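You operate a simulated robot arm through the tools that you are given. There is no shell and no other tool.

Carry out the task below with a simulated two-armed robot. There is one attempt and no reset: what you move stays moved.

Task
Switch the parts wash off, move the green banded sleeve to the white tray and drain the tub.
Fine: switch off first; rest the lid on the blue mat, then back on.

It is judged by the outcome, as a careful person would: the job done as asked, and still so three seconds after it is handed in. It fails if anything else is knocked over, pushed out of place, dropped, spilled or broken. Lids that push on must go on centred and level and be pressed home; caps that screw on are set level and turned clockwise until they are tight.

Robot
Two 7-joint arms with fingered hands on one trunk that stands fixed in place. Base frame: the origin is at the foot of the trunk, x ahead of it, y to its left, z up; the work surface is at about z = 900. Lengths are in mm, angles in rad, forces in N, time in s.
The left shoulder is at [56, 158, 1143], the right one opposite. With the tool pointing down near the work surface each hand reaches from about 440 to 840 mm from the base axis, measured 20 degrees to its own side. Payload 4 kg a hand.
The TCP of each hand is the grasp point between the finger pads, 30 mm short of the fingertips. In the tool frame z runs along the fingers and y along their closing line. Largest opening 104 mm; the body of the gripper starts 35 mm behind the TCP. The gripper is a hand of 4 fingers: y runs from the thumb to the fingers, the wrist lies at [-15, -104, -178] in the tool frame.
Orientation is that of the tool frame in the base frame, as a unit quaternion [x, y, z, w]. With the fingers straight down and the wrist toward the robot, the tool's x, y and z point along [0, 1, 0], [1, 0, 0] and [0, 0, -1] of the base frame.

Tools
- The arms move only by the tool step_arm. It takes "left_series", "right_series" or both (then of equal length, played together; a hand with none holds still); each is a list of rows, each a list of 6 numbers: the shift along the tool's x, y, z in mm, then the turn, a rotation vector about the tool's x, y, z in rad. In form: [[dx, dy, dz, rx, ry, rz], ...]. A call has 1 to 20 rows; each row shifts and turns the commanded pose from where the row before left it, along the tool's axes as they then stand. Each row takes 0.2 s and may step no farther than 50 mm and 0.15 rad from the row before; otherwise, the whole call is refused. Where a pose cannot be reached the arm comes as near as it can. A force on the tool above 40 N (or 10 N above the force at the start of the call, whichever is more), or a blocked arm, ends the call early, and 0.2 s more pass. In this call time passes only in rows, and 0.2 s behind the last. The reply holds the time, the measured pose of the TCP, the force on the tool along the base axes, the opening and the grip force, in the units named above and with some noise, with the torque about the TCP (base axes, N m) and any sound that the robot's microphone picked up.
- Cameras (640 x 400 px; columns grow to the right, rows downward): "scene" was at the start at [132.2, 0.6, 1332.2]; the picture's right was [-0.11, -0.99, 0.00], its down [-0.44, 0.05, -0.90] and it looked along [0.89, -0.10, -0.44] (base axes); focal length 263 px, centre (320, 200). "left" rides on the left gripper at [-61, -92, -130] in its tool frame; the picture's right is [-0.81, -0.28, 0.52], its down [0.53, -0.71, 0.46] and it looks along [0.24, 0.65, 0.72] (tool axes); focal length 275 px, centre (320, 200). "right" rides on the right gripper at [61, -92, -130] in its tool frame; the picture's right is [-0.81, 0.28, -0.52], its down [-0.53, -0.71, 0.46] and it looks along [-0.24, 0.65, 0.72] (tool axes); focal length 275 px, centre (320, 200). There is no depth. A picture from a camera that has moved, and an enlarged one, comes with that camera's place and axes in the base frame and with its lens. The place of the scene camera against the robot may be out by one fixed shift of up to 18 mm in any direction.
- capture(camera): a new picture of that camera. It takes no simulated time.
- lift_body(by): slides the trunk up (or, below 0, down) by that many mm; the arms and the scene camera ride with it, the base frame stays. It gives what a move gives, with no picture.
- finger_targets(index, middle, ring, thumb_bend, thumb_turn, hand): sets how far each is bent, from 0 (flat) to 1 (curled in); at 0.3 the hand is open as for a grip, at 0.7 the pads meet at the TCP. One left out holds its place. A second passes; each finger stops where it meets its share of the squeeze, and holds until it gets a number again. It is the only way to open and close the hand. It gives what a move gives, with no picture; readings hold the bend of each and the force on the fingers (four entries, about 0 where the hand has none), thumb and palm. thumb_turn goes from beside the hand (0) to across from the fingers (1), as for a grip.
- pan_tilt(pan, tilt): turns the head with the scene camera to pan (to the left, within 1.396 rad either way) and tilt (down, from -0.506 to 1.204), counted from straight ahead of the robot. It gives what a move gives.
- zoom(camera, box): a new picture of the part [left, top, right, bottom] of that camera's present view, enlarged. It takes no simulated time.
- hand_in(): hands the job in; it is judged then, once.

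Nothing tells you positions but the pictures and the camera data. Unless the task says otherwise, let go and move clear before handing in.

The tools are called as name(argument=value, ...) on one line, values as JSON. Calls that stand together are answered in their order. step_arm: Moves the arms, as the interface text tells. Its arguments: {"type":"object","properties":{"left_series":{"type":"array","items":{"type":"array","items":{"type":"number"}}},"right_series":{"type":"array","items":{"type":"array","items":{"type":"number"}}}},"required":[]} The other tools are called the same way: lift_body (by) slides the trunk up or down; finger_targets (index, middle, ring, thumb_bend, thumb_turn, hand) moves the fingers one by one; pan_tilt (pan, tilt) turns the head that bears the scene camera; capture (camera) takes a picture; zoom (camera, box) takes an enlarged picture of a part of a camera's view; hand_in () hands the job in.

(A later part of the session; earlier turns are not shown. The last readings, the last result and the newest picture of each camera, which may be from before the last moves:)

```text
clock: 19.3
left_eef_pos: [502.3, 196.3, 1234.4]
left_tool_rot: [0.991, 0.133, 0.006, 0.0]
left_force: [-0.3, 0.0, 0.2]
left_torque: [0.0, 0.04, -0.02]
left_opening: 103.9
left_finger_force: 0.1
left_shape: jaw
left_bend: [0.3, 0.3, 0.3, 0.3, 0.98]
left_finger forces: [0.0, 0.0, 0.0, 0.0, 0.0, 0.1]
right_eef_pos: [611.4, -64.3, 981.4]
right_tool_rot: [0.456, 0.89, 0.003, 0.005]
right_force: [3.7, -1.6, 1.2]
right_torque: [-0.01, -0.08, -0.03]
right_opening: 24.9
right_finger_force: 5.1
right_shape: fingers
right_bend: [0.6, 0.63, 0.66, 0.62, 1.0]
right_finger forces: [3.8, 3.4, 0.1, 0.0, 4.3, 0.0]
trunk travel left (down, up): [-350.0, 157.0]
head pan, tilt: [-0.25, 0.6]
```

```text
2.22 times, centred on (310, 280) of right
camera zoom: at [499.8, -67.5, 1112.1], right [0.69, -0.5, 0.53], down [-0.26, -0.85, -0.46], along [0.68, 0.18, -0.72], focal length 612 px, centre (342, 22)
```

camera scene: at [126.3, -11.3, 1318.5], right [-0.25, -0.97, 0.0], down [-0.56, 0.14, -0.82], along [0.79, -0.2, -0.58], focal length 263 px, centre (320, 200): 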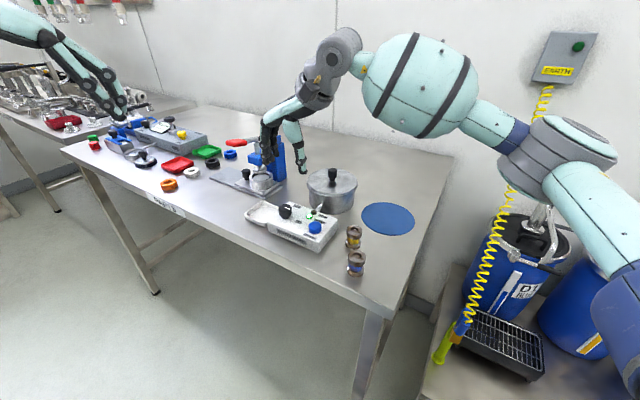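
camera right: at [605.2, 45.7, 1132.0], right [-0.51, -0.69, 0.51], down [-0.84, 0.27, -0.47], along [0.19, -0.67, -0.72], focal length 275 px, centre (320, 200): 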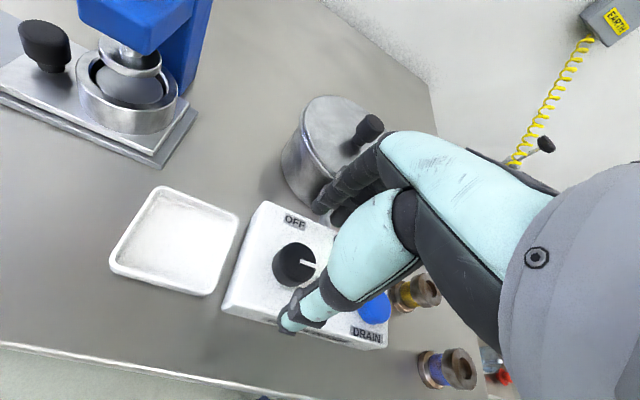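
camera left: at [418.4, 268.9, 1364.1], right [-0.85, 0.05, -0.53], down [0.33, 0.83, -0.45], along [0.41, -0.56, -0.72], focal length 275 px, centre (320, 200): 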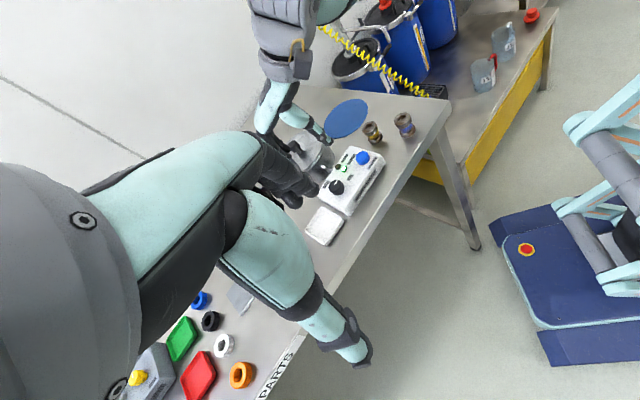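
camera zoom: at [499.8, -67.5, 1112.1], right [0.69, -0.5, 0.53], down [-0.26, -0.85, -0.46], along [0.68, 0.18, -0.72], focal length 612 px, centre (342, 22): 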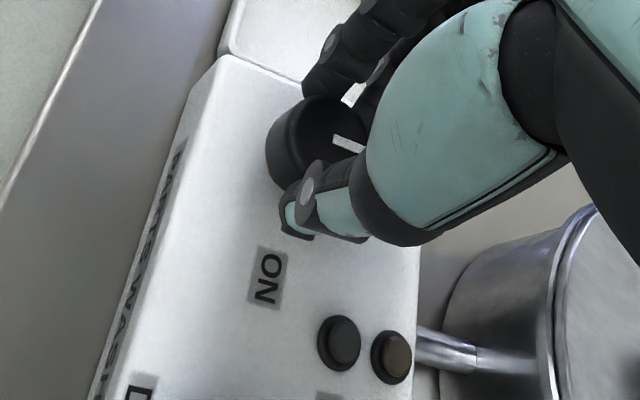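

The hand turned 90°, so the mark should now be at OFF. I'll release and rise clear to check.

finger_targets(hand="right", index=0.48, middle=0.48, ring=0.48, thumb_bend=0.48)

step_arm(right_series=[[0, 0, -15, 0, 0, 0], [0, 0, -30, 0, 0, 0], [0, 0, -40, 0, 0, 0], [0, 0, -40, 0, 0, 0]])

zoom(camera="scene", box=[260, 150, 350, 240])

zoom(camera="right", box=[180, 200, 340, 400])

```text
clock: 20.3
left_eef_pos: [501.3, 196.2, 1235.1]
left_tool_rot: [0.991, 0.134, 0.004, 0.001]
left_force: [-0.2, 0.5, 0.6]
left_torque: [0.0, -0.02, 0.04]
left_opening: 103.7
left_finger_force: 0.0
left_shape: jaw
left_bend: [0.3, 0.3, 0.3, 0.3, 0.98]
left_finger forces: [0.1, 0.0, 0.0, 0.0, 0.1, 0.0]
right_eef_pos: [612.3, -62.9, 982.2]
right_tool_rot: [0.457, 0.889, 0.003, 0.005]
right_force: [-0.2, 0.3, 0.6]
right_torque: [0.0, 0.02, 0.02]
right_opening: 56.4
right_finger_force: 0.1
right_shape: fingers
right_bend: [0.48, 0.48, 0.48, 0.48, 1.0]
right_finger forces: [0.0, 0.0, 0.1, 0.0, 0.1, 0.1]
trunk travel left (down, up): [-350.0, 157.0]
head pan, tilt: [-0.25, 0.6]
```

```text
clock: 21.3
left_eef_pos: [501.4, 197.7, 1234.2]
left_tool_rot: [0.991, 0.134, 0.006, 0.001]
left_force: [0.6, 0.1, -0.5]
left_torque: [-0.02, 0.05, 0.03]
left_opening: 103.9
left_finger_force: 0.1
left_shape: jaw
left_bend: [0.3, 0.3, 0.3, 0.3, 0.98]
left_finger forces: [0.0, 0.0, 0.0, 0.0, 0.0, 0.0]
right_eef_pos: [608.5, -68.3, 1106.5]
right_tool_rot: [0.458, 0.889, 0.002, 0.005]
right_force: [0.3, -0.2, -0.1]
right_torque: [-0.02, 0.0, 0.01]
right_opening: 56.8
right_finger_force: 0.1
right_shape: fingers
right_bend: [0.48, 0.48, 0.48, 0.48, 1.0]
right_finger forces: [0.0, 0.0, 0.0, 0.0, 0.1, 0.1]
trunk travel left (down, up): [-350.0, 157.0]
head pan, tilt: [-0.25, 0.6]
```

```text
4.44 times, centred on (305, 195) of scene
camera zoom: at [125.8, -10.9, 1318.5], right [-0.25, -0.97, 0.0], down [-0.56, 0.14, -0.82], along [0.79, -0.2, -0.58], focal length 1170 px, centre (387, 222)
```

zoom: 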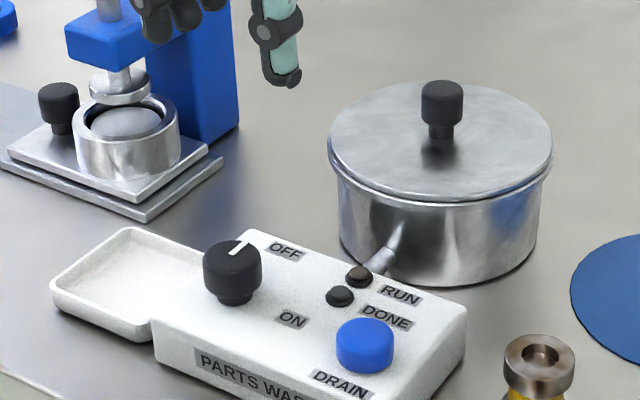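

```text
2.00 times, centred on (260, 300) of right
camera zoom: at [496.1, -70.3, 1237.1], right [0.69, -0.5, 0.53], down [-0.27, -0.85, -0.46], along [0.67, 0.18, -0.72], focal length 551 px, centre (440, 0)
```

zoom: 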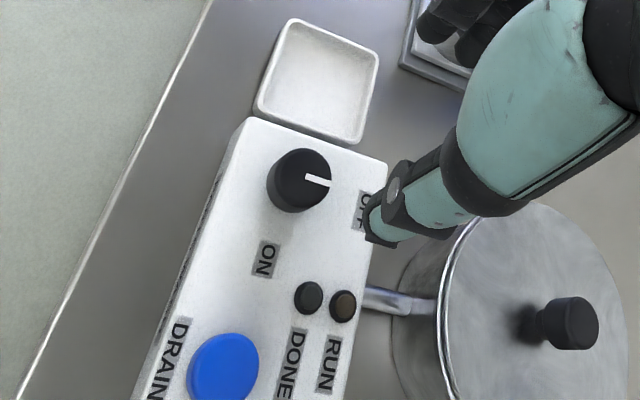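

The dial mark is at OFF and both lamps are out. Next I'll bring the right hand back to straight yaw and over the lid knob.

step_arm(right_series=[[0, 0, 0, 0, 0, 0.125], [0, 0, 0, 0, 0, 0.125], [0, 0, 0, 0, 0, 0.125], [0, 0, 0, 0, 0, 0.125], [0, 0, 0, 0, 0, 0.125], [-32, 19, 0, 0, 0, 0], [-32, 19, 0, 0, 0, 0], [-32, 19, 0, 0, 0, 0], [-31, 18, 0, 0, 0, 0], [0, 0, 0, 0, 0, 0]])

zoom(camera="right", box=[180, 200, 380, 400])

zoom(camera="left", box=[260, 80, 380, 200])

zoom(camera="scene", box=[270, 110, 400, 240])

```text
clock: 23.5
left_eef_pos: [501.7, 196.9, 1234.8]
left_tool_rot: [0.991, 0.134, 0.006, 0.001]
left_force: [0.2, -0.1, -1.1]
left_torque: [-0.01, -0.01, -0.02]
left_opening: 103.7
left_finger_force: 0.1
left_shape: jaw
left_bend: [0.3, 0.3, 0.3, 0.3, 0.98]
left_finger forces: [0.0, 0.0, 0.0, 0.1, 0.0, 0.0]
right_eef_pos: [683.3, -192.4, 1108.0]
right_tool_rot: [0.709, 0.705, 0.004, 0.005]
right_force: [-0.3, 0.4, -0.3]
right_torque: [-0.06, 0.01, -0.01]
right_opening: 56.6
right_finger_force: 0.0
right_shape: fingers
right_bend: [0.48, 0.48, 0.48, 0.48, 1.0]
right_finger forces: [0.0, 0.1, 0.0, 0.1, 0.1, 0.0]
trunk travel left (down, up): [-350.0, 157.0]
head pan, tilt: [-0.25, 0.6]
```

```text
2.00 times, centred on (280, 300) of right
camera zoom: at [590.8, -130.5, 1238.2], right [0.27, -0.81, 0.52], down [-0.71, -0.53, -0.46], along [0.65, -0.25, -0.72], focal length 551 px, centre (400, 0)
```

zoom: 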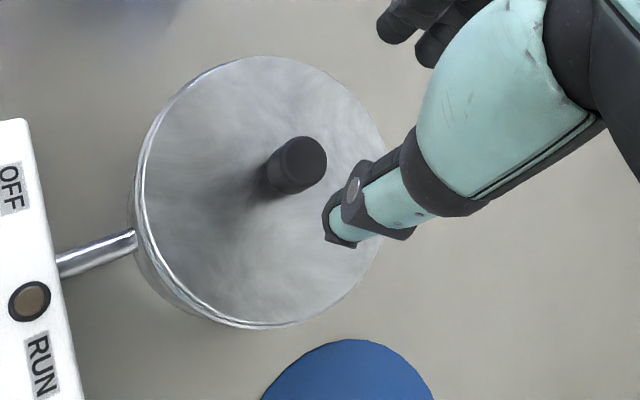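

```text
3.33 times, centred on (320, 140) of left
camera zoom: at [417.0, 269.6, 1364.5], right [-0.85, 0.05, -0.53], down [0.33, 0.83, -0.45], along [0.41, -0.56, -0.72], focal length 918 px, centre (320, 400)
```

zoom: 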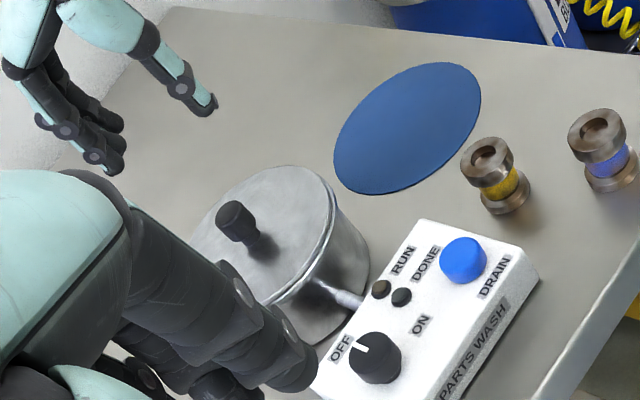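

```text
3.08 times, centred on (335, 175) of scene
camera zoom: at [126.1, -10.5, 1318.5], right [-0.25, -0.97, 0.0], down [-0.56, 0.14, -0.82], along [0.79, -0.2, -0.58], focal length 810 px, centre (274, 277)
```

zoom: 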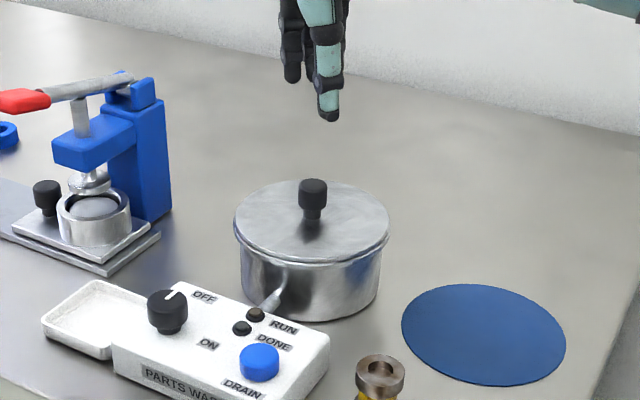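

The knob centre works out near (686,-195), with its top at about z 1003. The hand is nearly over it, so I'll shift 3 mm each way and descend to just above grip height.

step_arm(right_series=[[-3, 3, 20, 0, 0, 0], [0, 0, 25, 0, 0, 0], [0, 0, 25, 0, 0, 0], [0, 0, 20, 0, 0, 0], [0, 0, 10, 0, 0, 0], [0, 0, 0, 0, 0, 0]])

zoom(camera="right", box=[200, 180, 380, 360])

zoom(camera="left", box=[260, 80, 360, 180])

zoom(camera="scene", box=[290, 120, 370, 220])

```text
clock: 24.9
left_eef_pos: [502.5, 195.3, 1234.1]
left_tool_rot: [0.991, 0.133, 0.006, -0.001]
left_force: [-0.5, -0.3, 0.8]
left_torque: [0.08, 0.04, 0.04]
left_opening: 103.9
left_finger_force: 0.1
left_shape: jaw
left_bend: [0.3, 0.3, 0.3, 0.3, 0.98]
left_finger forces: [0.1, 0.0, 0.0, 0.0, 0.0, 0.0]
right_eef_pos: [687.4, -194.3, 1006.9]
right_tool_rot: [0.709, 0.705, 0.004, 0.004]
right_force: [0.5, -0.4, 0.5]
right_torque: [0.02, -0.01, -0.02]
right_opening: 56.4
right_finger_force: 0.2
right_shape: fingers
right_bend: [0.48, 0.48, 0.48, 0.48, 1.0]
right_finger forces: [0.0, 0.0, 0.0, 0.1, 0.1, 0.0]
trunk travel left (down, up): [-350.0, 157.0]
head pan, tilt: [-0.25, 0.6]
```

```text
2.22 times, centred on (290, 270) of right
camera zoom: at [593.8, -132.3, 1137.7], right [0.27, -0.81, 0.52], down [-0.71, -0.53, -0.46], along [0.65, -0.25, -0.72], focal length 612 px, centre (387, 44)
```

zoom: 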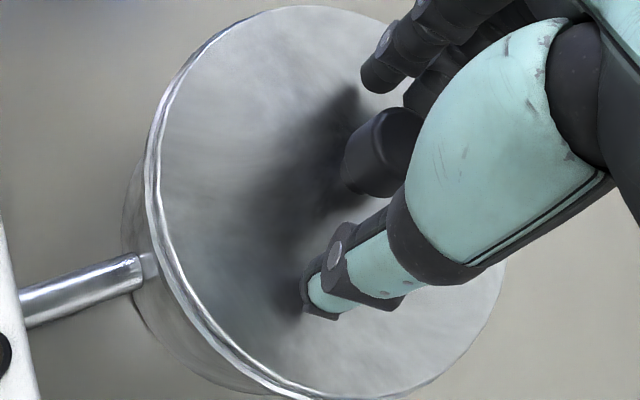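

```text
4.00 times, centred on (310, 130) of left
camera zoom: at [417.2, 268.6, 1364.7], right [-0.85, 0.05, -0.53], down [0.33, 0.83, -0.45], along [0.41, -0.56, -0.72], focal length 1101 px, centre (360, 480)
```

zoom: 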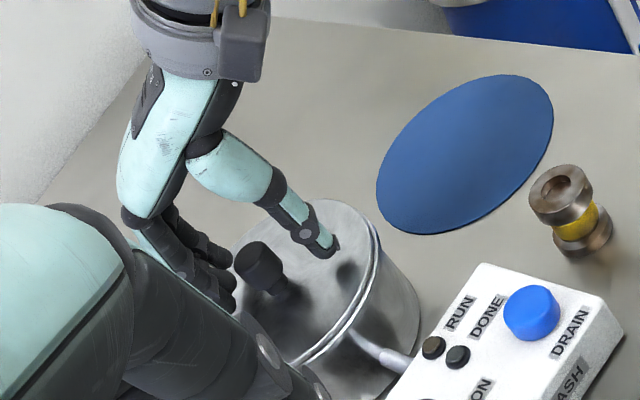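

```text
4.00 times, centred on (330, 170) of scene
camera zoom: at [126.3, -11.4, 1318.5], right [-0.25, -0.97, 0.0], down [-0.56, 0.14, -0.82], along [0.79, -0.2, -0.58], focal length 1054 px, centre (280, 320)
```

zoom: 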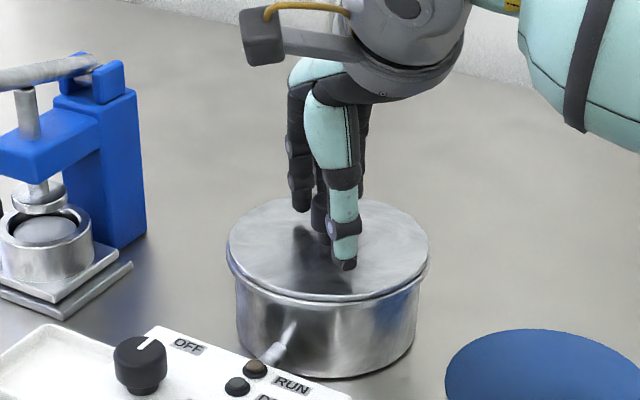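

The knob sits between the thumb and the index/middle pair. I'll go down 4 mm more and close.

step_arm(right_series=[[0, 0, 4, 0, 0, 0], [0, 0, 0, 0, 0, 0]])

finger_targets(hand="right", index=0.72, middle=0.72, ring=0.68, thumb_bend=0.72)

zoom(camera="right", box=[200, 180, 380, 360])

zoom(camera="scene", box=[290, 120, 370, 220])

```text
clock: 25.5
left_eef_pos: [501.9, 197.1, 1235.2]
left_tool_rot: [0.991, 0.133, 0.007, 0.001]
left_force: [-0.7, 0.8, 0.5]
left_torque: [0.01, 0.0, 0.01]
left_opening: 103.8
left_finger_force: 0.0
left_shape: jaw
left_bend: [0.3, 0.3, 0.3, 0.3, 0.98]
left_finger forces: [0.0, 0.1, 0.0, 0.0, 0.0, 0.0]
right_eef_pos: [687.2, -194.1, 1002.7]
right_tool_rot: [0.709, 0.705, 0.004, 0.005]
right_force: [-0.1, -1.0, 0.1]
right_torque: [0.0, 0.01, 0.02]
right_opening: 56.8
right_finger_force: 0.1
right_shape: fingers
right_bend: [0.48, 0.48, 0.48, 0.48, 1.0]
right_finger forces: [0.1, 0.1, 0.0, 0.0, 0.1, 0.0]
trunk travel left (down, up): [-350.0, 157.0]
head pan, tilt: [-0.25, 0.6]
```

```text
clock: 26.5
left_eef_pos: [503.8, 197.0, 1233.5]
left_tool_rot: [0.991, 0.133, 0.005, 0.0]
left_force: [-0.5, 0.9, -0.1]
left_torque: [0.02, 0.0, 0.0]
left_opening: 103.9
left_finger_force: 0.0
left_shape: jaw
left_bend: [0.3, 0.3, 0.3, 0.3, 0.98]
left_finger forces: [0.0, 0.0, 0.1, 0.0, 0.0, 0.1]
right_eef_pos: [688.0, -194.1, 1002.4]
right_tool_rot: [0.709, 0.706, 0.002, 0.004]
right_force: [5.8, 1.1, 0.8]
right_torque: [0.05, -0.11, 0.01]
right_opening: 15.8
right_finger_force: 11.7
right_shape: fingers
right_bend: [0.62, 0.64, 0.68, 0.65, 1.0]
right_finger forces: [7.0, 7.2, 0.0, 0.0, 8.3, 0.0]
trunk travel left (down, up): [-350.0, 157.0]
head pan, tilt: [-0.25, 0.6]
heard: snap
```

```text
2.22 times, centred on (290, 270) of right
camera zoom: at [595.8, -132.0, 1133.0], right [0.27, -0.81, 0.52], down [-0.71, -0.53, -0.46], along [0.65, -0.25, -0.72], focal length 612 px, centre (387, 44)
```

zoom: 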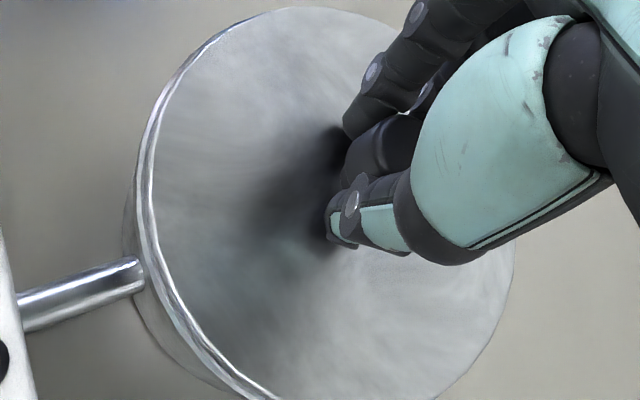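

```text
4.00 times, centred on (330, 170) of scene
camera zoom: at [127.8, -11.2, 1318.3], right [-0.25, -0.97, 0.0], down [-0.56, 0.14, -0.82], along [0.79, -0.2, -0.58], focal length 1054 px, centre (280, 320)
```

zoom: 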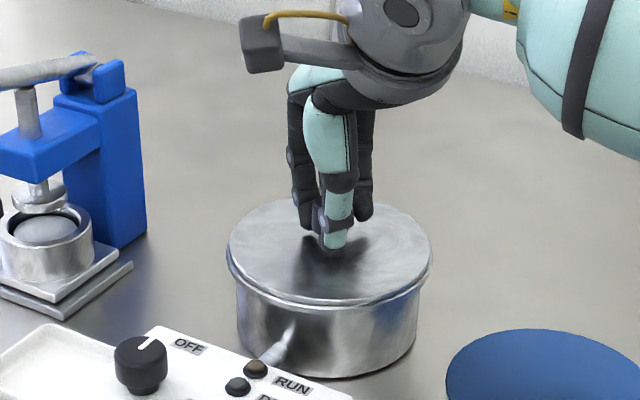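

I heard a snap, probably the push-on lid coming loose as the fingers closed on the knob. The grip is about 12 N; I'll lift slowly and check that the lid follows and the tub stays put.

step_arm(right_series=[[0, 0, -4, 0, 0, 0], [0, 0, -6, 0, 0, 0], [0, 0, -8, 0, 0, 0], [0, 0, 0, 0, 0, 0]])

zoom(camera="right", box=[200, 180, 380, 360])

zoom(camera="scene", box=[270, 120, 370, 240])

```text
clock: 27.5
left_eef_pos: [501.2, 196.3, 1235.6]
left_tool_rot: [0.991, 0.133, 0.007, 0.001]
left_force: [-0.6, 0.0, 0.1]
left_torque: [0.03, -0.03, 0.03]
left_opening: 104.0
left_finger_force: 0.1
left_shape: jaw
left_bend: [0.3, 0.3, 0.3, 0.3, 0.98]
left_finger forces: [0.1, 0.0, 0.0, 0.1, 0.0, 0.1]
right_eef_pos: [688.1, -194.1, 1021.0]
right_tool_rot: [0.709, 0.705, 0.005, 0.005]
right_force: [-0.2, -0.3, -1.0]
right_torque: [0.01, 0.0, -0.02]
right_opening: 16.0
right_finger_force: 10.5
right_shape: fingers
right_bend: [0.71, 0.66, 0.68, 0.64, 1.0]
right_finger forces: [5.5, 6.0, 0.1, 0.0, 10.3, 0.1]
trunk travel left (down, up): [-350.0, 157.0]
head pan, tilt: [-0.25, 0.6]
```

```text
2.22 times, centred on (290, 270) of right
camera zoom: at [594.4, -131.8, 1152.4], right [0.27, -0.81, 0.52], down [-0.71, -0.53, -0.46], along [0.65, -0.25, -0.72], focal length 612 px, centre (387, 44)
```

zoom: 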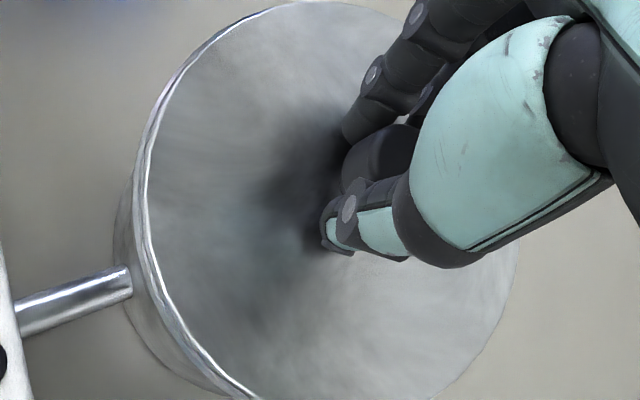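

```text
3.33 times, centred on (320, 180) of scene
camera zoom: at [126.2, -11.5, 1318.5], right [-0.25, -0.97, 0.0], down [-0.56, 0.14, -0.82], along [0.79, -0.2, -0.58], focal length 878 px, centre (320, 267)
```

zoom: 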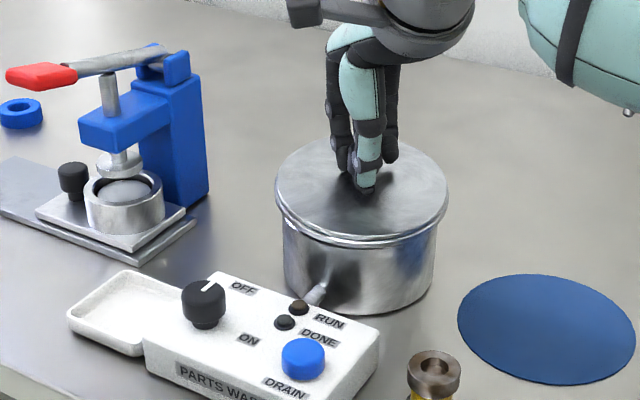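

The lid is coming up with the hand and the tub hasn't moved. I'll keep lifting straight up.

step_arm(right_series=[[0, 0, -12, 0, 0, 0], [0, 0, -15, 0, 0, 0], [0, 0, -20, 0, 0, 0], [0, 0, -20, 0, 0, 0], [0, 0, -13, 0, 0, 0], [0, 0, 0, 0, 0, 0]])

zoom(camera="right", box=[150, 150, 400, 400])

zoom(camera="scene", box=[270, 100, 390, 240])

zoom(camera="left", box=[240, 60, 380, 200])

```text
clock: 28.9
left_eef_pos: [501.9, 196.8, 1234.6]
left_tool_rot: [0.991, 0.133, 0.005, 0.001]
left_force: [0.5, -0.1, -0.1]
left_torque: [-0.01, 0.01, 0.0]
left_opening: 103.9
left_finger_force: 0.1
left_shape: jaw
left_bend: [0.3, 0.3, 0.3, 0.3, 0.98]
left_finger forces: [0.1, 0.0, 0.0, 0.0, 0.0, 0.1]
right_eef_pos: [685.6, -197.2, 1100.6]
right_tool_rot: [0.709, 0.705, 0.003, 0.004]
right_force: [-1.9, 0.7, -1.4]
right_torque: [0.0, -0.02, -0.01]
right_opening: 16.0
right_finger_force: 10.6
right_shape: fingers
right_bend: [0.71, 0.66, 0.68, 0.64, 1.0]
right_finger forces: [5.5, 6.0, 0.0, 0.0, 10.5, 0.1]
trunk travel left (down, up): [-350.0, 157.0]
head pan, tilt: [-0.25, 0.6]
```

```text
1.60 times, centred on (275, 275) of right
camera zoom: at [592.7, -134.8, 1231.8], right [0.27, -0.81, 0.52], down [-0.71, -0.53, -0.46], along [0.65, -0.25, -0.72], focal length 440 px, centre (392, 80)
```

zoom: 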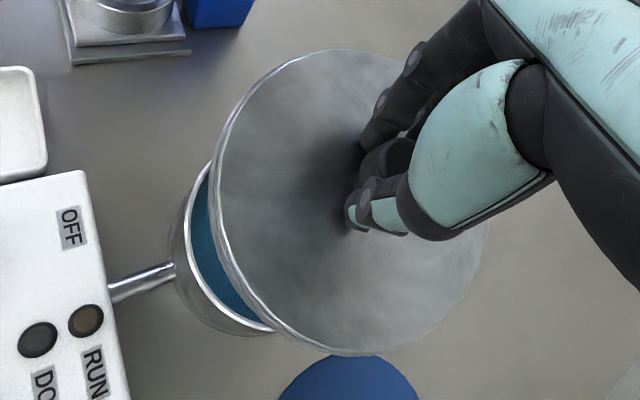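

```text
2.86 times, centred on (330, 170) of scene
camera zoom: at [126.8, -11.4, 1318.4], right [-0.25, -0.97, 0.0], down [-0.56, 0.14, -0.82], along [0.79, -0.2, -0.58], focal length 752 px, centre (291, 286)
```

zoom: 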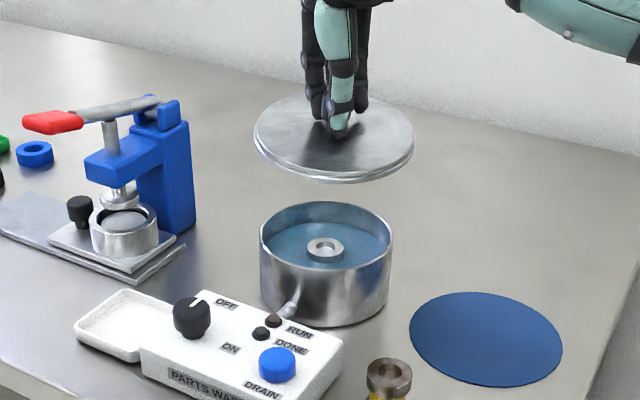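

```text
2.86 times, centred on (310, 130) of left
camera zoom: at [417.7, 268.6, 1364.5], right [-0.85, 0.05, -0.53], down [0.33, 0.83, -0.45], along [0.41, -0.56, -0.72], focal length 786 px, centre (349, 400)
```

zoom: 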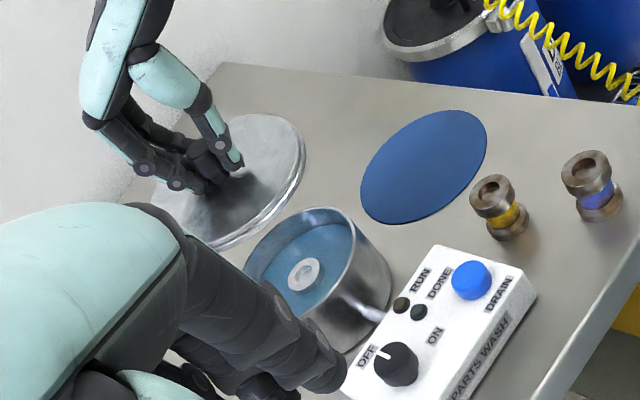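

The tub is open. It holds blue liquid and one sleeve standing in the middle. The lid is held level, so I'll carry it over the mat, whose centre is about (587,-312).

step_arm(right_series=[[-15, -12, 0, 0, 0, 0], [-22, -18, 0, 0, 0, 0], [-25, -20, 0, 0, 0, 0], [-25, -20, 0, 0, 0, 0], [-18, -14, 0, 0, 0, 0], [-12, -10, 0, 0, 0, 0], [0, 0, 0, 0, 0, 0]])

zoom(camera="right", box=[150, 150, 400, 400])

zoom(camera="scene", box=[270, 100, 450, 280])

zoom(camera="left", box=[240, 60, 420, 240])

```text
clock: 30.5
left_eef_pos: [502.9, 197.2, 1233.9]
left_tool_rot: [0.991, 0.133, 0.006, 0.0]
left_force: [-1.1, -0.2, 0.1]
left_torque: [0.01, -0.02, -0.03]
left_opening: 103.9
left_finger_force: 0.1
left_shape: jaw
left_bend: [0.3, 0.3, 0.3, 0.3, 0.98]
left_finger forces: [0.0, 0.0, 0.0, 0.0, 0.1, 0.1]
right_eef_pos: [592.4, -314.3, 1097.6]
right_tool_rot: [0.709, 0.705, 0.003, 0.004]
right_force: [0.2, -0.4, -0.9]
right_torque: [-0.07, 0.0, -0.01]
right_opening: 15.8
right_finger_force: 10.9
right_shape: fingers
right_bend: [0.71, 0.66, 0.68, 0.64, 1.0]
right_finger forces: [5.5, 6.0, 0.0, 0.1, 10.4, 0.0]
trunk travel left (down, up): [-350.0, 157.0]
head pan, tilt: [-0.25, 0.6]
```

```text
1.60 times, centred on (275, 275) of right
camera zoom: at [499.7, -251.0, 1229.1], right [0.27, -0.81, 0.52], down [-0.71, -0.53, -0.46], along [0.65, -0.25, -0.72], focal length 440 px, centre (392, 80)
```

zoom: 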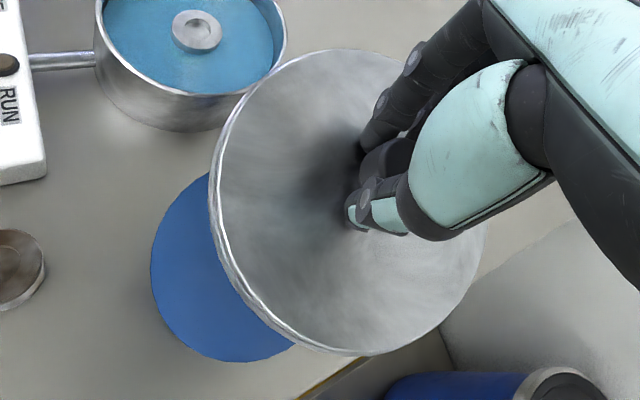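

```text
2.22 times, centred on (360, 190) of scene
camera zoom: at [126.5, -11.2, 1318.4], right [-0.25, -0.97, 0.0], down [-0.56, 0.14, -0.82], along [0.79, -0.2, -0.58], focal length 585 px, centre (231, 222)
```

zoom: 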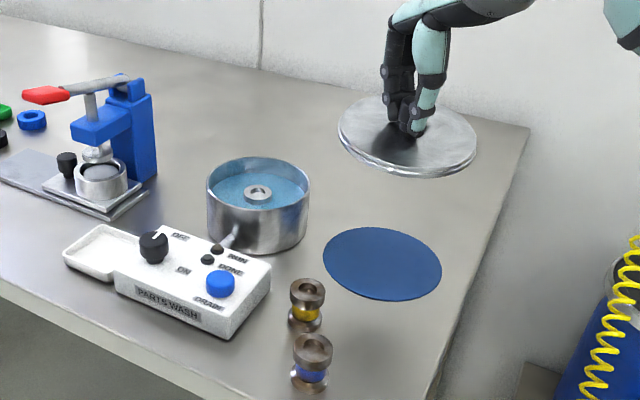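

```text
2.22 times, centred on (330, 150) of left
camera zoom: at [417.6, 268.8, 1364.5], right [-0.85, 0.05, -0.53], down [0.33, 0.83, -0.45], along [0.41, -0.56, -0.72], focal length 612 px, centre (298, 311)
```

zoom: 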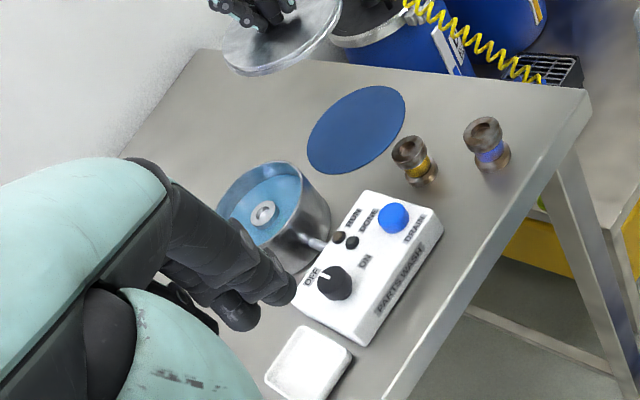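

The hand is over the mat with the lid level. I'll descend quickly to z≈965, then slowly until contact.

step_arm(right_series=[[0, 0, 20, 0, 0, 0], [0, 0, 25, 0, 0, 0], [0, 0, 25, 0, 0, 0], [0, 0, 25, 0, 0, 0], [0, 0, 20, 0, 0, 0], [0, 0, 13, 0, 0, 0], [0, 0, 0, 0, 0, 0]])

zoom(camera="scene", box=[320, 140, 450, 270])

zoom(camera="right", box=[150, 150, 400, 400])

zoom(camera="left", box=[280, 60, 400, 180])

```text
clock: 32.1
left_eef_pos: [501.0, 196.9, 1235.7]
left_tool_rot: [0.991, 0.133, 0.006, 0.0]
left_force: [0.2, 0.5, -0.3]
left_torque: [0.03, 0.02, 0.01]
left_opening: 103.9
left_finger_force: 0.1
left_shape: jaw
left_bend: [0.3, 0.3, 0.3, 0.3, 0.98]
left_finger forces: [0.0, 0.0, 0.0, 0.0, 0.0, 0.0]
right_eef_pos: [594.2, -311.2, 973.8]
right_tool_rot: [0.709, 0.705, 0.003, 0.005]
right_force: [0.0, 0.2, -1.6]
right_torque: [0.01, -0.02, -0.02]
right_opening: 15.7
right_finger_force: 10.5
right_shape: fingers
right_bend: [0.71, 0.66, 0.68, 0.64, 1.0]
right_finger forces: [5.6, 6.0, 0.1, 0.0, 10.3, 0.0]
trunk travel left (down, up): [-350.0, 157.0]
head pan, tilt: [-0.25, 0.6]
```

```text
3.08 times, centred on (385, 205) of scene
camera zoom: at [126.3, -11.4, 1318.4], right [-0.25, -0.97, 0.0], down [-0.56, 0.14, -0.82], along [0.79, -0.2, -0.58], focal length 810 px, centre (120, 185)
```

zoom: 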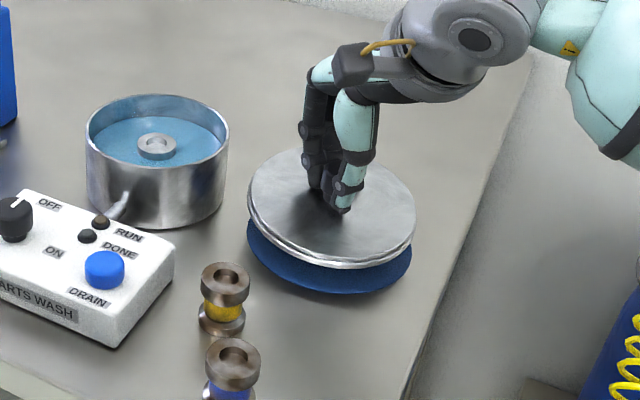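

```text
1.60 times, centred on (275, 275) of right
camera zoom: at [501.2, -248.7, 1104.4], right [0.27, -0.81, 0.52], down [-0.71, -0.53, -0.46], along [0.65, -0.25, -0.72], focal length 440 px, centre (392, 80)
```

zoom: 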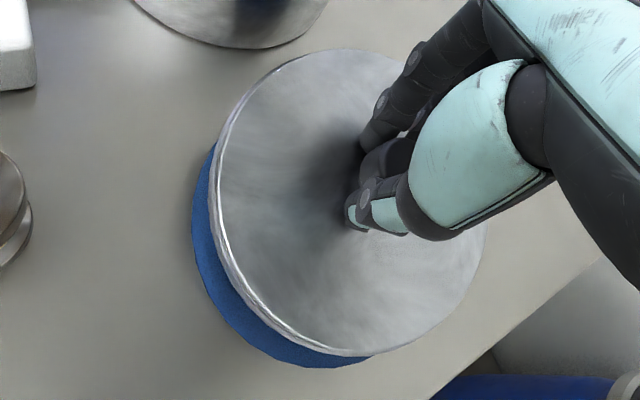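

```text
3.33 times, centred on (340, 120) of left
camera zoom: at [417.4, 268.7, 1364.6], right [-0.85, 0.05, -0.53], down [0.33, 0.83, -0.45], along [0.41, -0.56, -0.72], focal length 918 px, centre (253, 467)
```

zoom: 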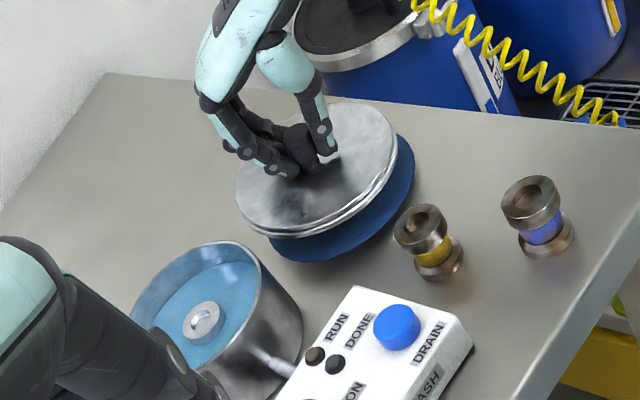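

The lid is aligned over the mat. I'll keep descending more slowly.

step_arm(right_series=[[0, 0, 8, 0, 0, 0], [0, 0, 6, 0, 0, 0], [0, 0, 4, 0, 0, 0], [0, 0, 0, 0, 0, 0]])

zoom(camera="scene", box=[340, 160, 430, 250])

```text
clock: 33.1
left_eef_pos: [501.8, 195.9, 1234.8]
left_tool_rot: [0.991, 0.133, 0.005, 0.0]
left_force: [-0.1, 0.2, 0.2]
left_torque: [0.02, -0.01, -0.01]
left_opening: 103.9
left_finger_force: 0.1
left_shape: jaw
left_bend: [0.3, 0.3, 0.3, 0.3, 0.98]
left_finger forces: [0.1, 0.0, 0.0, 0.0, 0.1, 0.0]
right_eef_pos: [594.0, -310.6, 955.1]
right_tool_rot: [0.709, 0.705, 0.003, 0.005]
right_force: [0.2, -0.9, -0.8]
right_torque: [0.02, 0.01, 0.04]
right_opening: 16.0
right_finger_force: 10.8
right_shape: fingers
right_bend: [0.71, 0.66, 0.68, 0.64, 1.0]
right_finger forces: [5.5, 6.0, 0.1, 0.0, 10.3, 0.0]
trunk travel left (down, up): [-350.0, 157.0]
head pan, tilt: [-0.25, 0.6]
```

```text
4.44 times, centred on (385, 205) of scene
camera zoom: at [126.4, -11.4, 1318.4], right [-0.25, -0.97, 0.0], down [-0.56, 0.14, -0.82], along [0.79, -0.2, -0.58], focal length 1170 px, centre (31, 178)
```

zoom: 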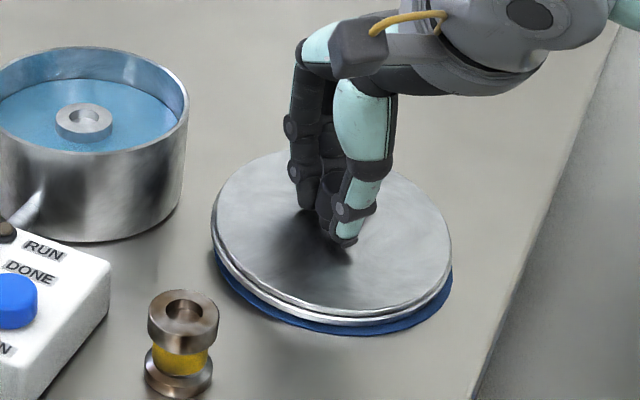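

About 10 mm remains. I'll go down in small steps and watch the force.

step_arm(right_series=[[0, 0, 3, 0, 0, 0], [0, 0, 3, 0, 0, 0], [0, 0, 0, 0, 0, 0]])

step_arm(right_series=[[0, 0, 2, 0, 0, 0], [0, 0, 0, 0, 0, 0]])

zoom(camera="scene", box=[340, 160, 430, 250])

```text
clock: 33.9
left_eef_pos: [500.8, 196.6, 1234.3]
left_tool_rot: [0.991, 0.133, 0.005, 0.0]
left_force: [0.1, 0.3, 0.0]
left_torque: [-0.02, -0.01, 0.02]
left_opening: 103.7
left_finger_force: 0.0
left_shape: jaw
left_bend: [0.3, 0.3, 0.3, 0.3, 0.98]
left_finger forces: [0.0, 0.1, 0.1, 0.0, 0.0, 0.0]
right_eef_pos: [593.3, -310.9, 950.1]
right_tool_rot: [0.709, 0.705, 0.003, 0.005]
right_force: [1.2, 0.1, 0.6]
right_torque: [0.01, 0.05, -0.01]
right_opening: 15.7
right_finger_force: 10.8
right_shape: fingers
right_bend: [0.71, 0.66, 0.68, 0.64, 1.0]
right_finger forces: [5.9, 6.4, 0.1, 0.0, 9.7, 0.0]
trunk travel left (down, up): [-350.0, 157.0]
head pan, tilt: [-0.25, 0.6]
```

```text
clock: 34.5
left_eef_pos: [501.2, 197.3, 1234.9]
left_tool_rot: [0.991, 0.134, 0.006, 0.0]
left_force: [0.7, -0.4, -1.0]
left_torque: [0.05, 0.02, -0.03]
left_opening: 104.0
left_finger_force: 0.1
left_shape: jaw
left_bend: [0.3, 0.3, 0.3, 0.3, 0.98]
left_finger forces: [0.0, 0.0, 0.0, 0.0, 0.1, 0.1]
right_eef_pos: [594.7, -310.8, 947.9]
right_tool_rot: [0.709, 0.706, 0.004, 0.005]
right_force: [1.6, 0.1, 0.9]
right_torque: [0.02, 0.06, 0.01]
right_opening: 15.6
right_finger_force: 11.7
right_shape: fingers
right_bend: [0.71, 0.66, 0.68, 0.64, 1.0]
right_finger forces: [6.3, 6.6, 0.0, 0.1, 9.6, 0.0]
trunk travel left (down, up): [-350.0, 157.0]
head pan, tilt: [-0.25, 0.6]
```

```text
4.44 times, centred on (385, 205) of scene
camera zoom: at [126.4, -11.3, 1318.4], right [-0.25, -0.97, 0.0], down [-0.56, 0.14, -0.82], along [0.79, -0.2, -0.58], focal length 1170 px, centre (31, 178)
```

zoom: 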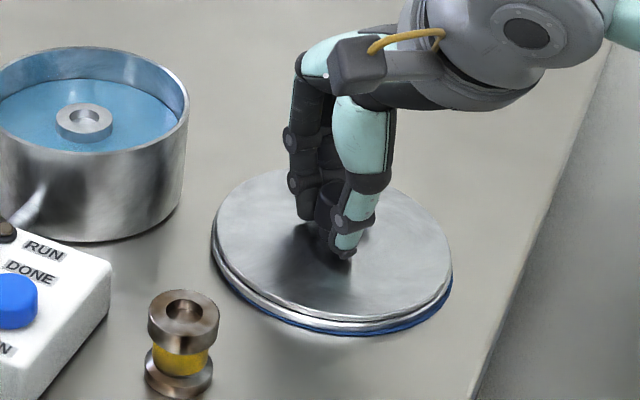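

There's the first light contact. I'll go 2 mm more to seat it flat.

step_arm(right_series=[[0, 0, 2, 0, 0, 0], [0, 0, 0, 0, 0, 0]])

zoom(camera="scene", box=[340, 160, 430, 250])

zoom(camera="right", box=[150, 150, 400, 400])

zoom(camera="left", box=[310, 80, 370, 140])

```text
clock: 35.1
left_eef_pos: [501.0, 196.5, 1235.5]
left_tool_rot: [0.991, 0.133, 0.005, 0.0]
left_force: [0.9, -1.3, -0.3]
left_torque: [-0.02, 0.0, -0.04]
left_opening: 103.9
left_finger_force: 0.0
left_shape: jaw
left_bend: [0.3, 0.3, 0.3, 0.3, 0.98]
left_finger forces: [0.1, 0.0, 0.1, 0.0, 0.0, 0.0]
right_eef_pos: [594.1, -310.7, 945.4]
right_tool_rot: [0.709, 0.705, 0.004, 0.005]
right_force: [2.8, 0.2, 1.8]
right_torque: [0.01, 0.1, 0.02]
right_opening: 15.7
right_finger_force: 11.6
right_shape: fingers
right_bend: [0.71, 0.66, 0.68, 0.64, 1.0]
right_finger forces: [6.5, 6.9, 0.1, 0.0, 9.7, 0.0]
trunk travel left (down, up): [-350.0, 157.0]
head pan, tilt: [-0.25, 0.6]
```

```text
4.44 times, centred on (385, 205) of scene
camera zoom: at [126.3, -11.3, 1318.4], right [-0.25, -0.97, 0.0], down [-0.56, 0.14, -0.82], along [0.79, -0.2, -0.58], focal length 1170 px, centre (31, 178)
```

zoom: 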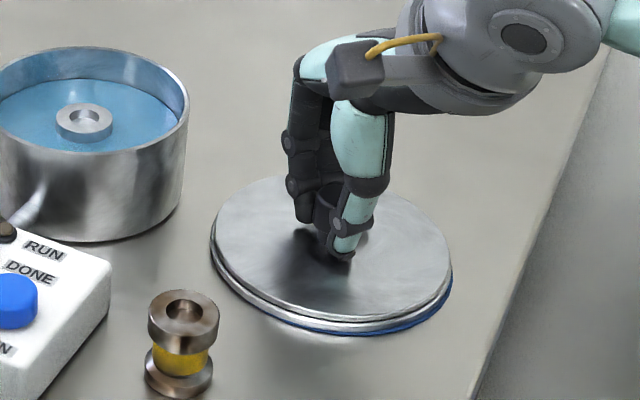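

```text
1.60 times, centred on (275, 275) of right
camera zoom: at [501.4, -248.6, 1075.9], right [0.27, -0.81, 0.52], down [-0.71, -0.53, -0.46], along [0.65, -0.25, -0.72], focal length 440 px, centre (392, 80)
```

zoom: 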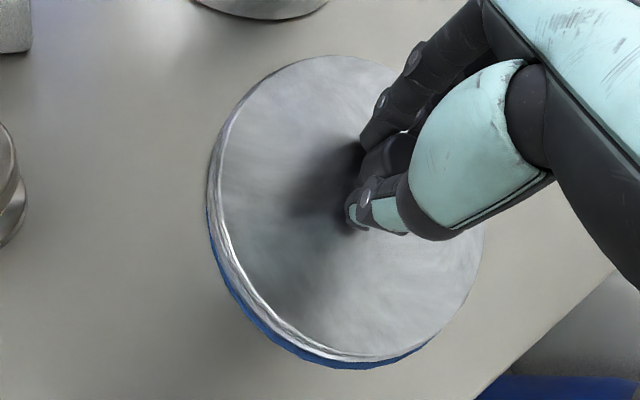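

```text
6.67 times, centred on (340, 110) of left
camera zoom: at [417.4, 268.8, 1364.6], right [-0.85, 0.05, -0.53], down [0.33, 0.83, -0.45], along [0.41, -0.56, -0.72], focal length 1835 px, centre (187, 800)
```

zoom: 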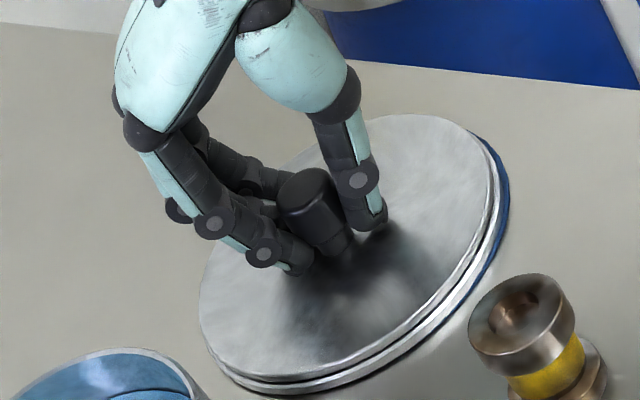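

The lid's far edge touched first and it's now levelling. I'll lower a little more so the near edge comes down gently.

step_arm(right_series=[[0, 0, 1.5, 0, 0, 0], [0, 0, 1.5, 0, 0, 0], [0, 0, 0, 0, 0, 0]])

zoom(camera="right", box=[150, 150, 400, 400])

zoom(camera="left", box=[310, 80, 370, 140])

```text
clock: 35.9
left_eef_pos: [499.7, 196.5, 1234.6]
left_tool_rot: [0.991, 0.133, 0.007, 0.001]
left_force: [0.7, 0.0, 0.5]
left_torque: [-0.02, -0.01, 0.0]
left_opening: 103.9
left_finger_force: 0.1
left_shape: jaw
left_bend: [0.3, 0.3, 0.3, 0.3, 0.98]
left_finger forces: [0.0, 0.0, 0.0, 0.0, 0.0, 0.1]
right_eef_pos: [595.2, -310.2, 943.7]
right_tool_rot: [0.709, 0.705, 0.005, 0.005]
right_force: [2.0, 0.7, 12.7]
right_torque: [0.0, 0.19, 0.04]
right_opening: 15.5
right_finger_force: 14.6
right_shape: fingers
right_bend: [0.71, 0.66, 0.68, 0.65, 1.0]
right_finger forces: [6.7, 7.4, 0.1, 0.0, 15.4, 0.1]
trunk travel left (down, up): [-350.0, 157.0]
head pan, tilt: [-0.25, 0.6]
```

```text
1.60 times, centred on (275, 275) of right
camera zoom: at [500.8, -248.7, 1074.4], right [0.26, -0.81, 0.52], down [-0.71, -0.53, -0.47], along [0.65, -0.25, -0.71], focal length 440 px, centre (392, 80)
```

zoom: 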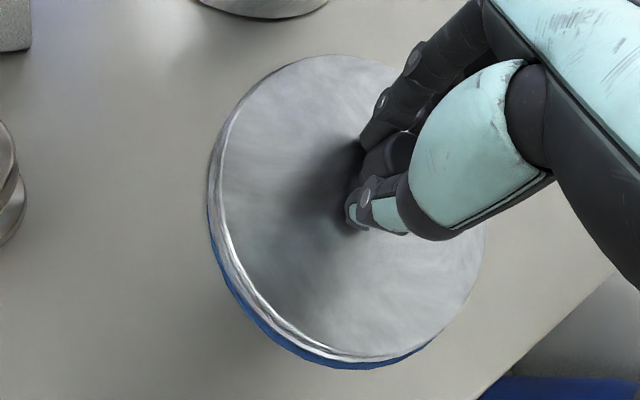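

```text
6.67 times, centred on (340, 110) of left
camera zoom: at [416.2, 269.4, 1364.9], right [-0.85, 0.05, -0.53], down [0.33, 0.83, -0.45], along [0.41, -0.56, -0.72], focal length 1835 px, centre (187, 800)
```

zoom: 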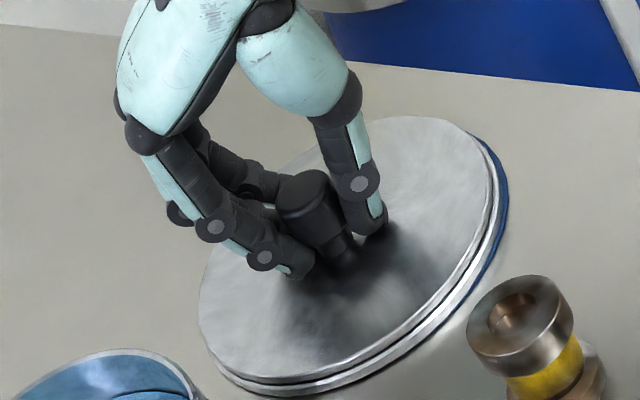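

The force rose to about 13 N, so the lid is flat on the mat. I'll ease off slightly and release.

step_arm(right_series=[[0, 0, -1.5, 0, 0, 0], [0, 0, 0, 0, 0, 0]])

finger_targets(hand="right", index=0.48, middle=0.48, ring=0.48, thumb_bend=0.48)

step_arm(right_series=[[0, 0, -10, 0, 0, 0], [0, 0, -25, 0, 0, 0], [0, 0, -35, 0, 0, 0], [0, 0, -40, 0, 0, 0], [0, 0, -30, 0, 0, 0], [0, 0, 0, 0, 0, 0]])

zoom(camera="scene", box=[290, 130, 430, 270])

capture(camera="right")

zoom(camera="left", box=[260, 70, 400, 210])

```text
clock: 36.5
left_eef_pos: [501.6, 196.9, 1235.9]
left_tool_rot: [0.991, 0.133, 0.007, 0.002]
left_force: [-1.1, -0.6, -0.3]
left_torque: [-0.03, 0.03, 0.01]
left_opening: 103.5
left_finger_force: 0.0
left_shape: jaw
left_bend: [0.3, 0.3, 0.3, 0.3, 0.98]
left_finger forces: [0.1, 0.1, 0.0, 0.0, 0.0, 0.0]
right_eef_pos: [594.6, -311.2, 943.4]
right_tool_rot: [0.709, 0.705, 0.004, 0.005]
right_force: [3.6, 1.5, 8.6]
right_torque: [0.05, 0.05, 0.04]
right_opening: 15.3
right_finger_force: 13.3
right_shape: fingers
right_bend: [0.71, 0.65, 0.68, 0.65, 1.0]
right_finger forces: [7.2, 7.1, 0.1, 0.1, 11.9, 0.0]
trunk travel left (down, up): [-350.0, 157.0]
head pan, tilt: [-0.25, 0.6]
```

```text
clock: 37.5
left_eef_pos: [500.4, 197.3, 1235.0]
left_tool_rot: [0.991, 0.133, 0.006, 0.001]
left_force: [-0.7, -0.1, -0.6]
left_torque: [-0.02, 0.02, 0.01]
left_opening: 103.9
left_finger_force: 0.1
left_shape: jaw
left_bend: [0.3, 0.3, 0.3, 0.3, 0.98]
left_finger forces: [0.0, 0.0, 0.0, 0.0, 0.1, 0.0]
right_eef_pos: [592.3, -312.1, 943.9]
right_tool_rot: [0.709, 0.706, 0.003, 0.005]
right_force: [-2.5, 0.0, 6.8]
right_torque: [-0.03, -0.07, -0.03]
right_opening: 56.6
right_finger_force: 3.7
right_shape: fingers
right_bend: [0.48, 0.51, 0.48, 0.48, 1.0]
right_finger forces: [0.0, 6.0, 0.0, 0.0, 0.7, 0.1]
trunk travel left (down, up): [-350.0, 157.0]
head pan, tilt: [-0.25, 0.6]
```

```text
clock: 38.9
left_eef_pos: [502.6, 194.3, 1234.6]
left_tool_rot: [0.991, 0.133, 0.005, 0.0]
left_force: [1.1, -0.6, 0.2]
left_torque: [-0.01, 0.0, 0.01]
left_opening: 104.1
left_finger_force: 0.1
left_shape: jaw
left_bend: [0.3, 0.3, 0.3, 0.3, 0.98]
left_finger forces: [0.0, 0.1, 0.1, 0.0, 0.0, 0.1]
right_eef_pos: [590.7, -310.6, 1084.7]
right_tool_rot: [0.709, 0.705, 0.003, 0.004]
right_force: [0.7, 0.8, -0.5]
right_torque: [0.0, -0.01, -0.01]
right_opening: 56.9
right_finger_force: 0.1
right_shape: fingers
right_bend: [0.48, 0.48, 0.48, 0.48, 1.0]
right_finger forces: [0.0, 0.0, 0.0, 0.1, 0.0, 0.0]
trunk travel left (down, up): [-350.0, 157.0]
head pan, tilt: [-0.25, 0.6]
```

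```text
2.86 times, centred on (360, 200) of scene
camera zoom: at [126.5, -11.6, 1318.4], right [-0.25, -0.97, 0.0], down [-0.56, 0.14, -0.82], along [0.79, -0.2, -0.58], focal length 752 px, centre (206, 200)
```

zoom: 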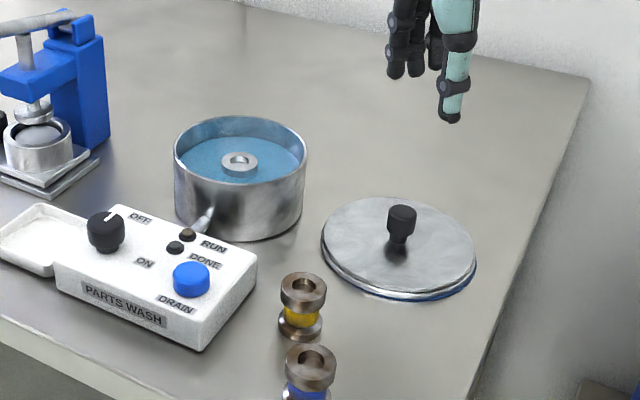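

```text
taken
camera right: at [497.2, -247.6, 1214.3], right [0.27, -0.81, 0.52], down [-0.71, -0.53, -0.46], along [0.65, -0.25, -0.72], focal length 275 px, centre (320, 200)
```

right: 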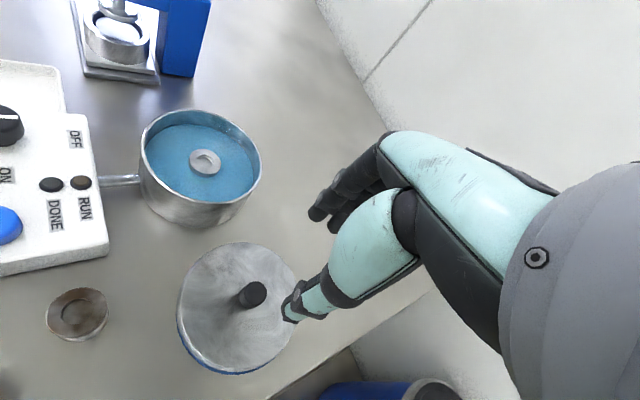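

```text
2.86 times, centred on (330, 140) of left
camera zoom: at [417.6, 268.4, 1364.6], right [-0.85, 0.05, -0.53], down [0.33, 0.83, -0.45], along [0.41, -0.56, -0.72], focal length 786 px, centre (291, 371)
```

zoom: 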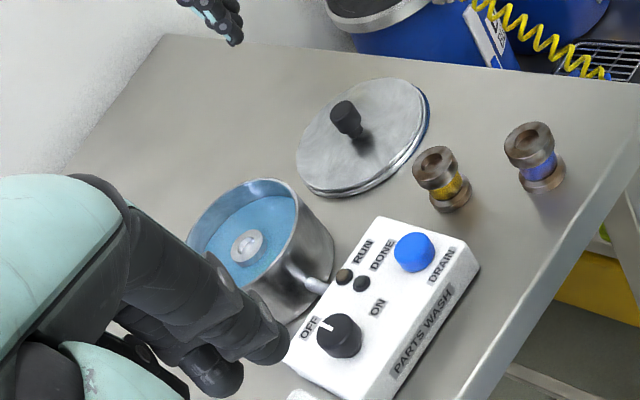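

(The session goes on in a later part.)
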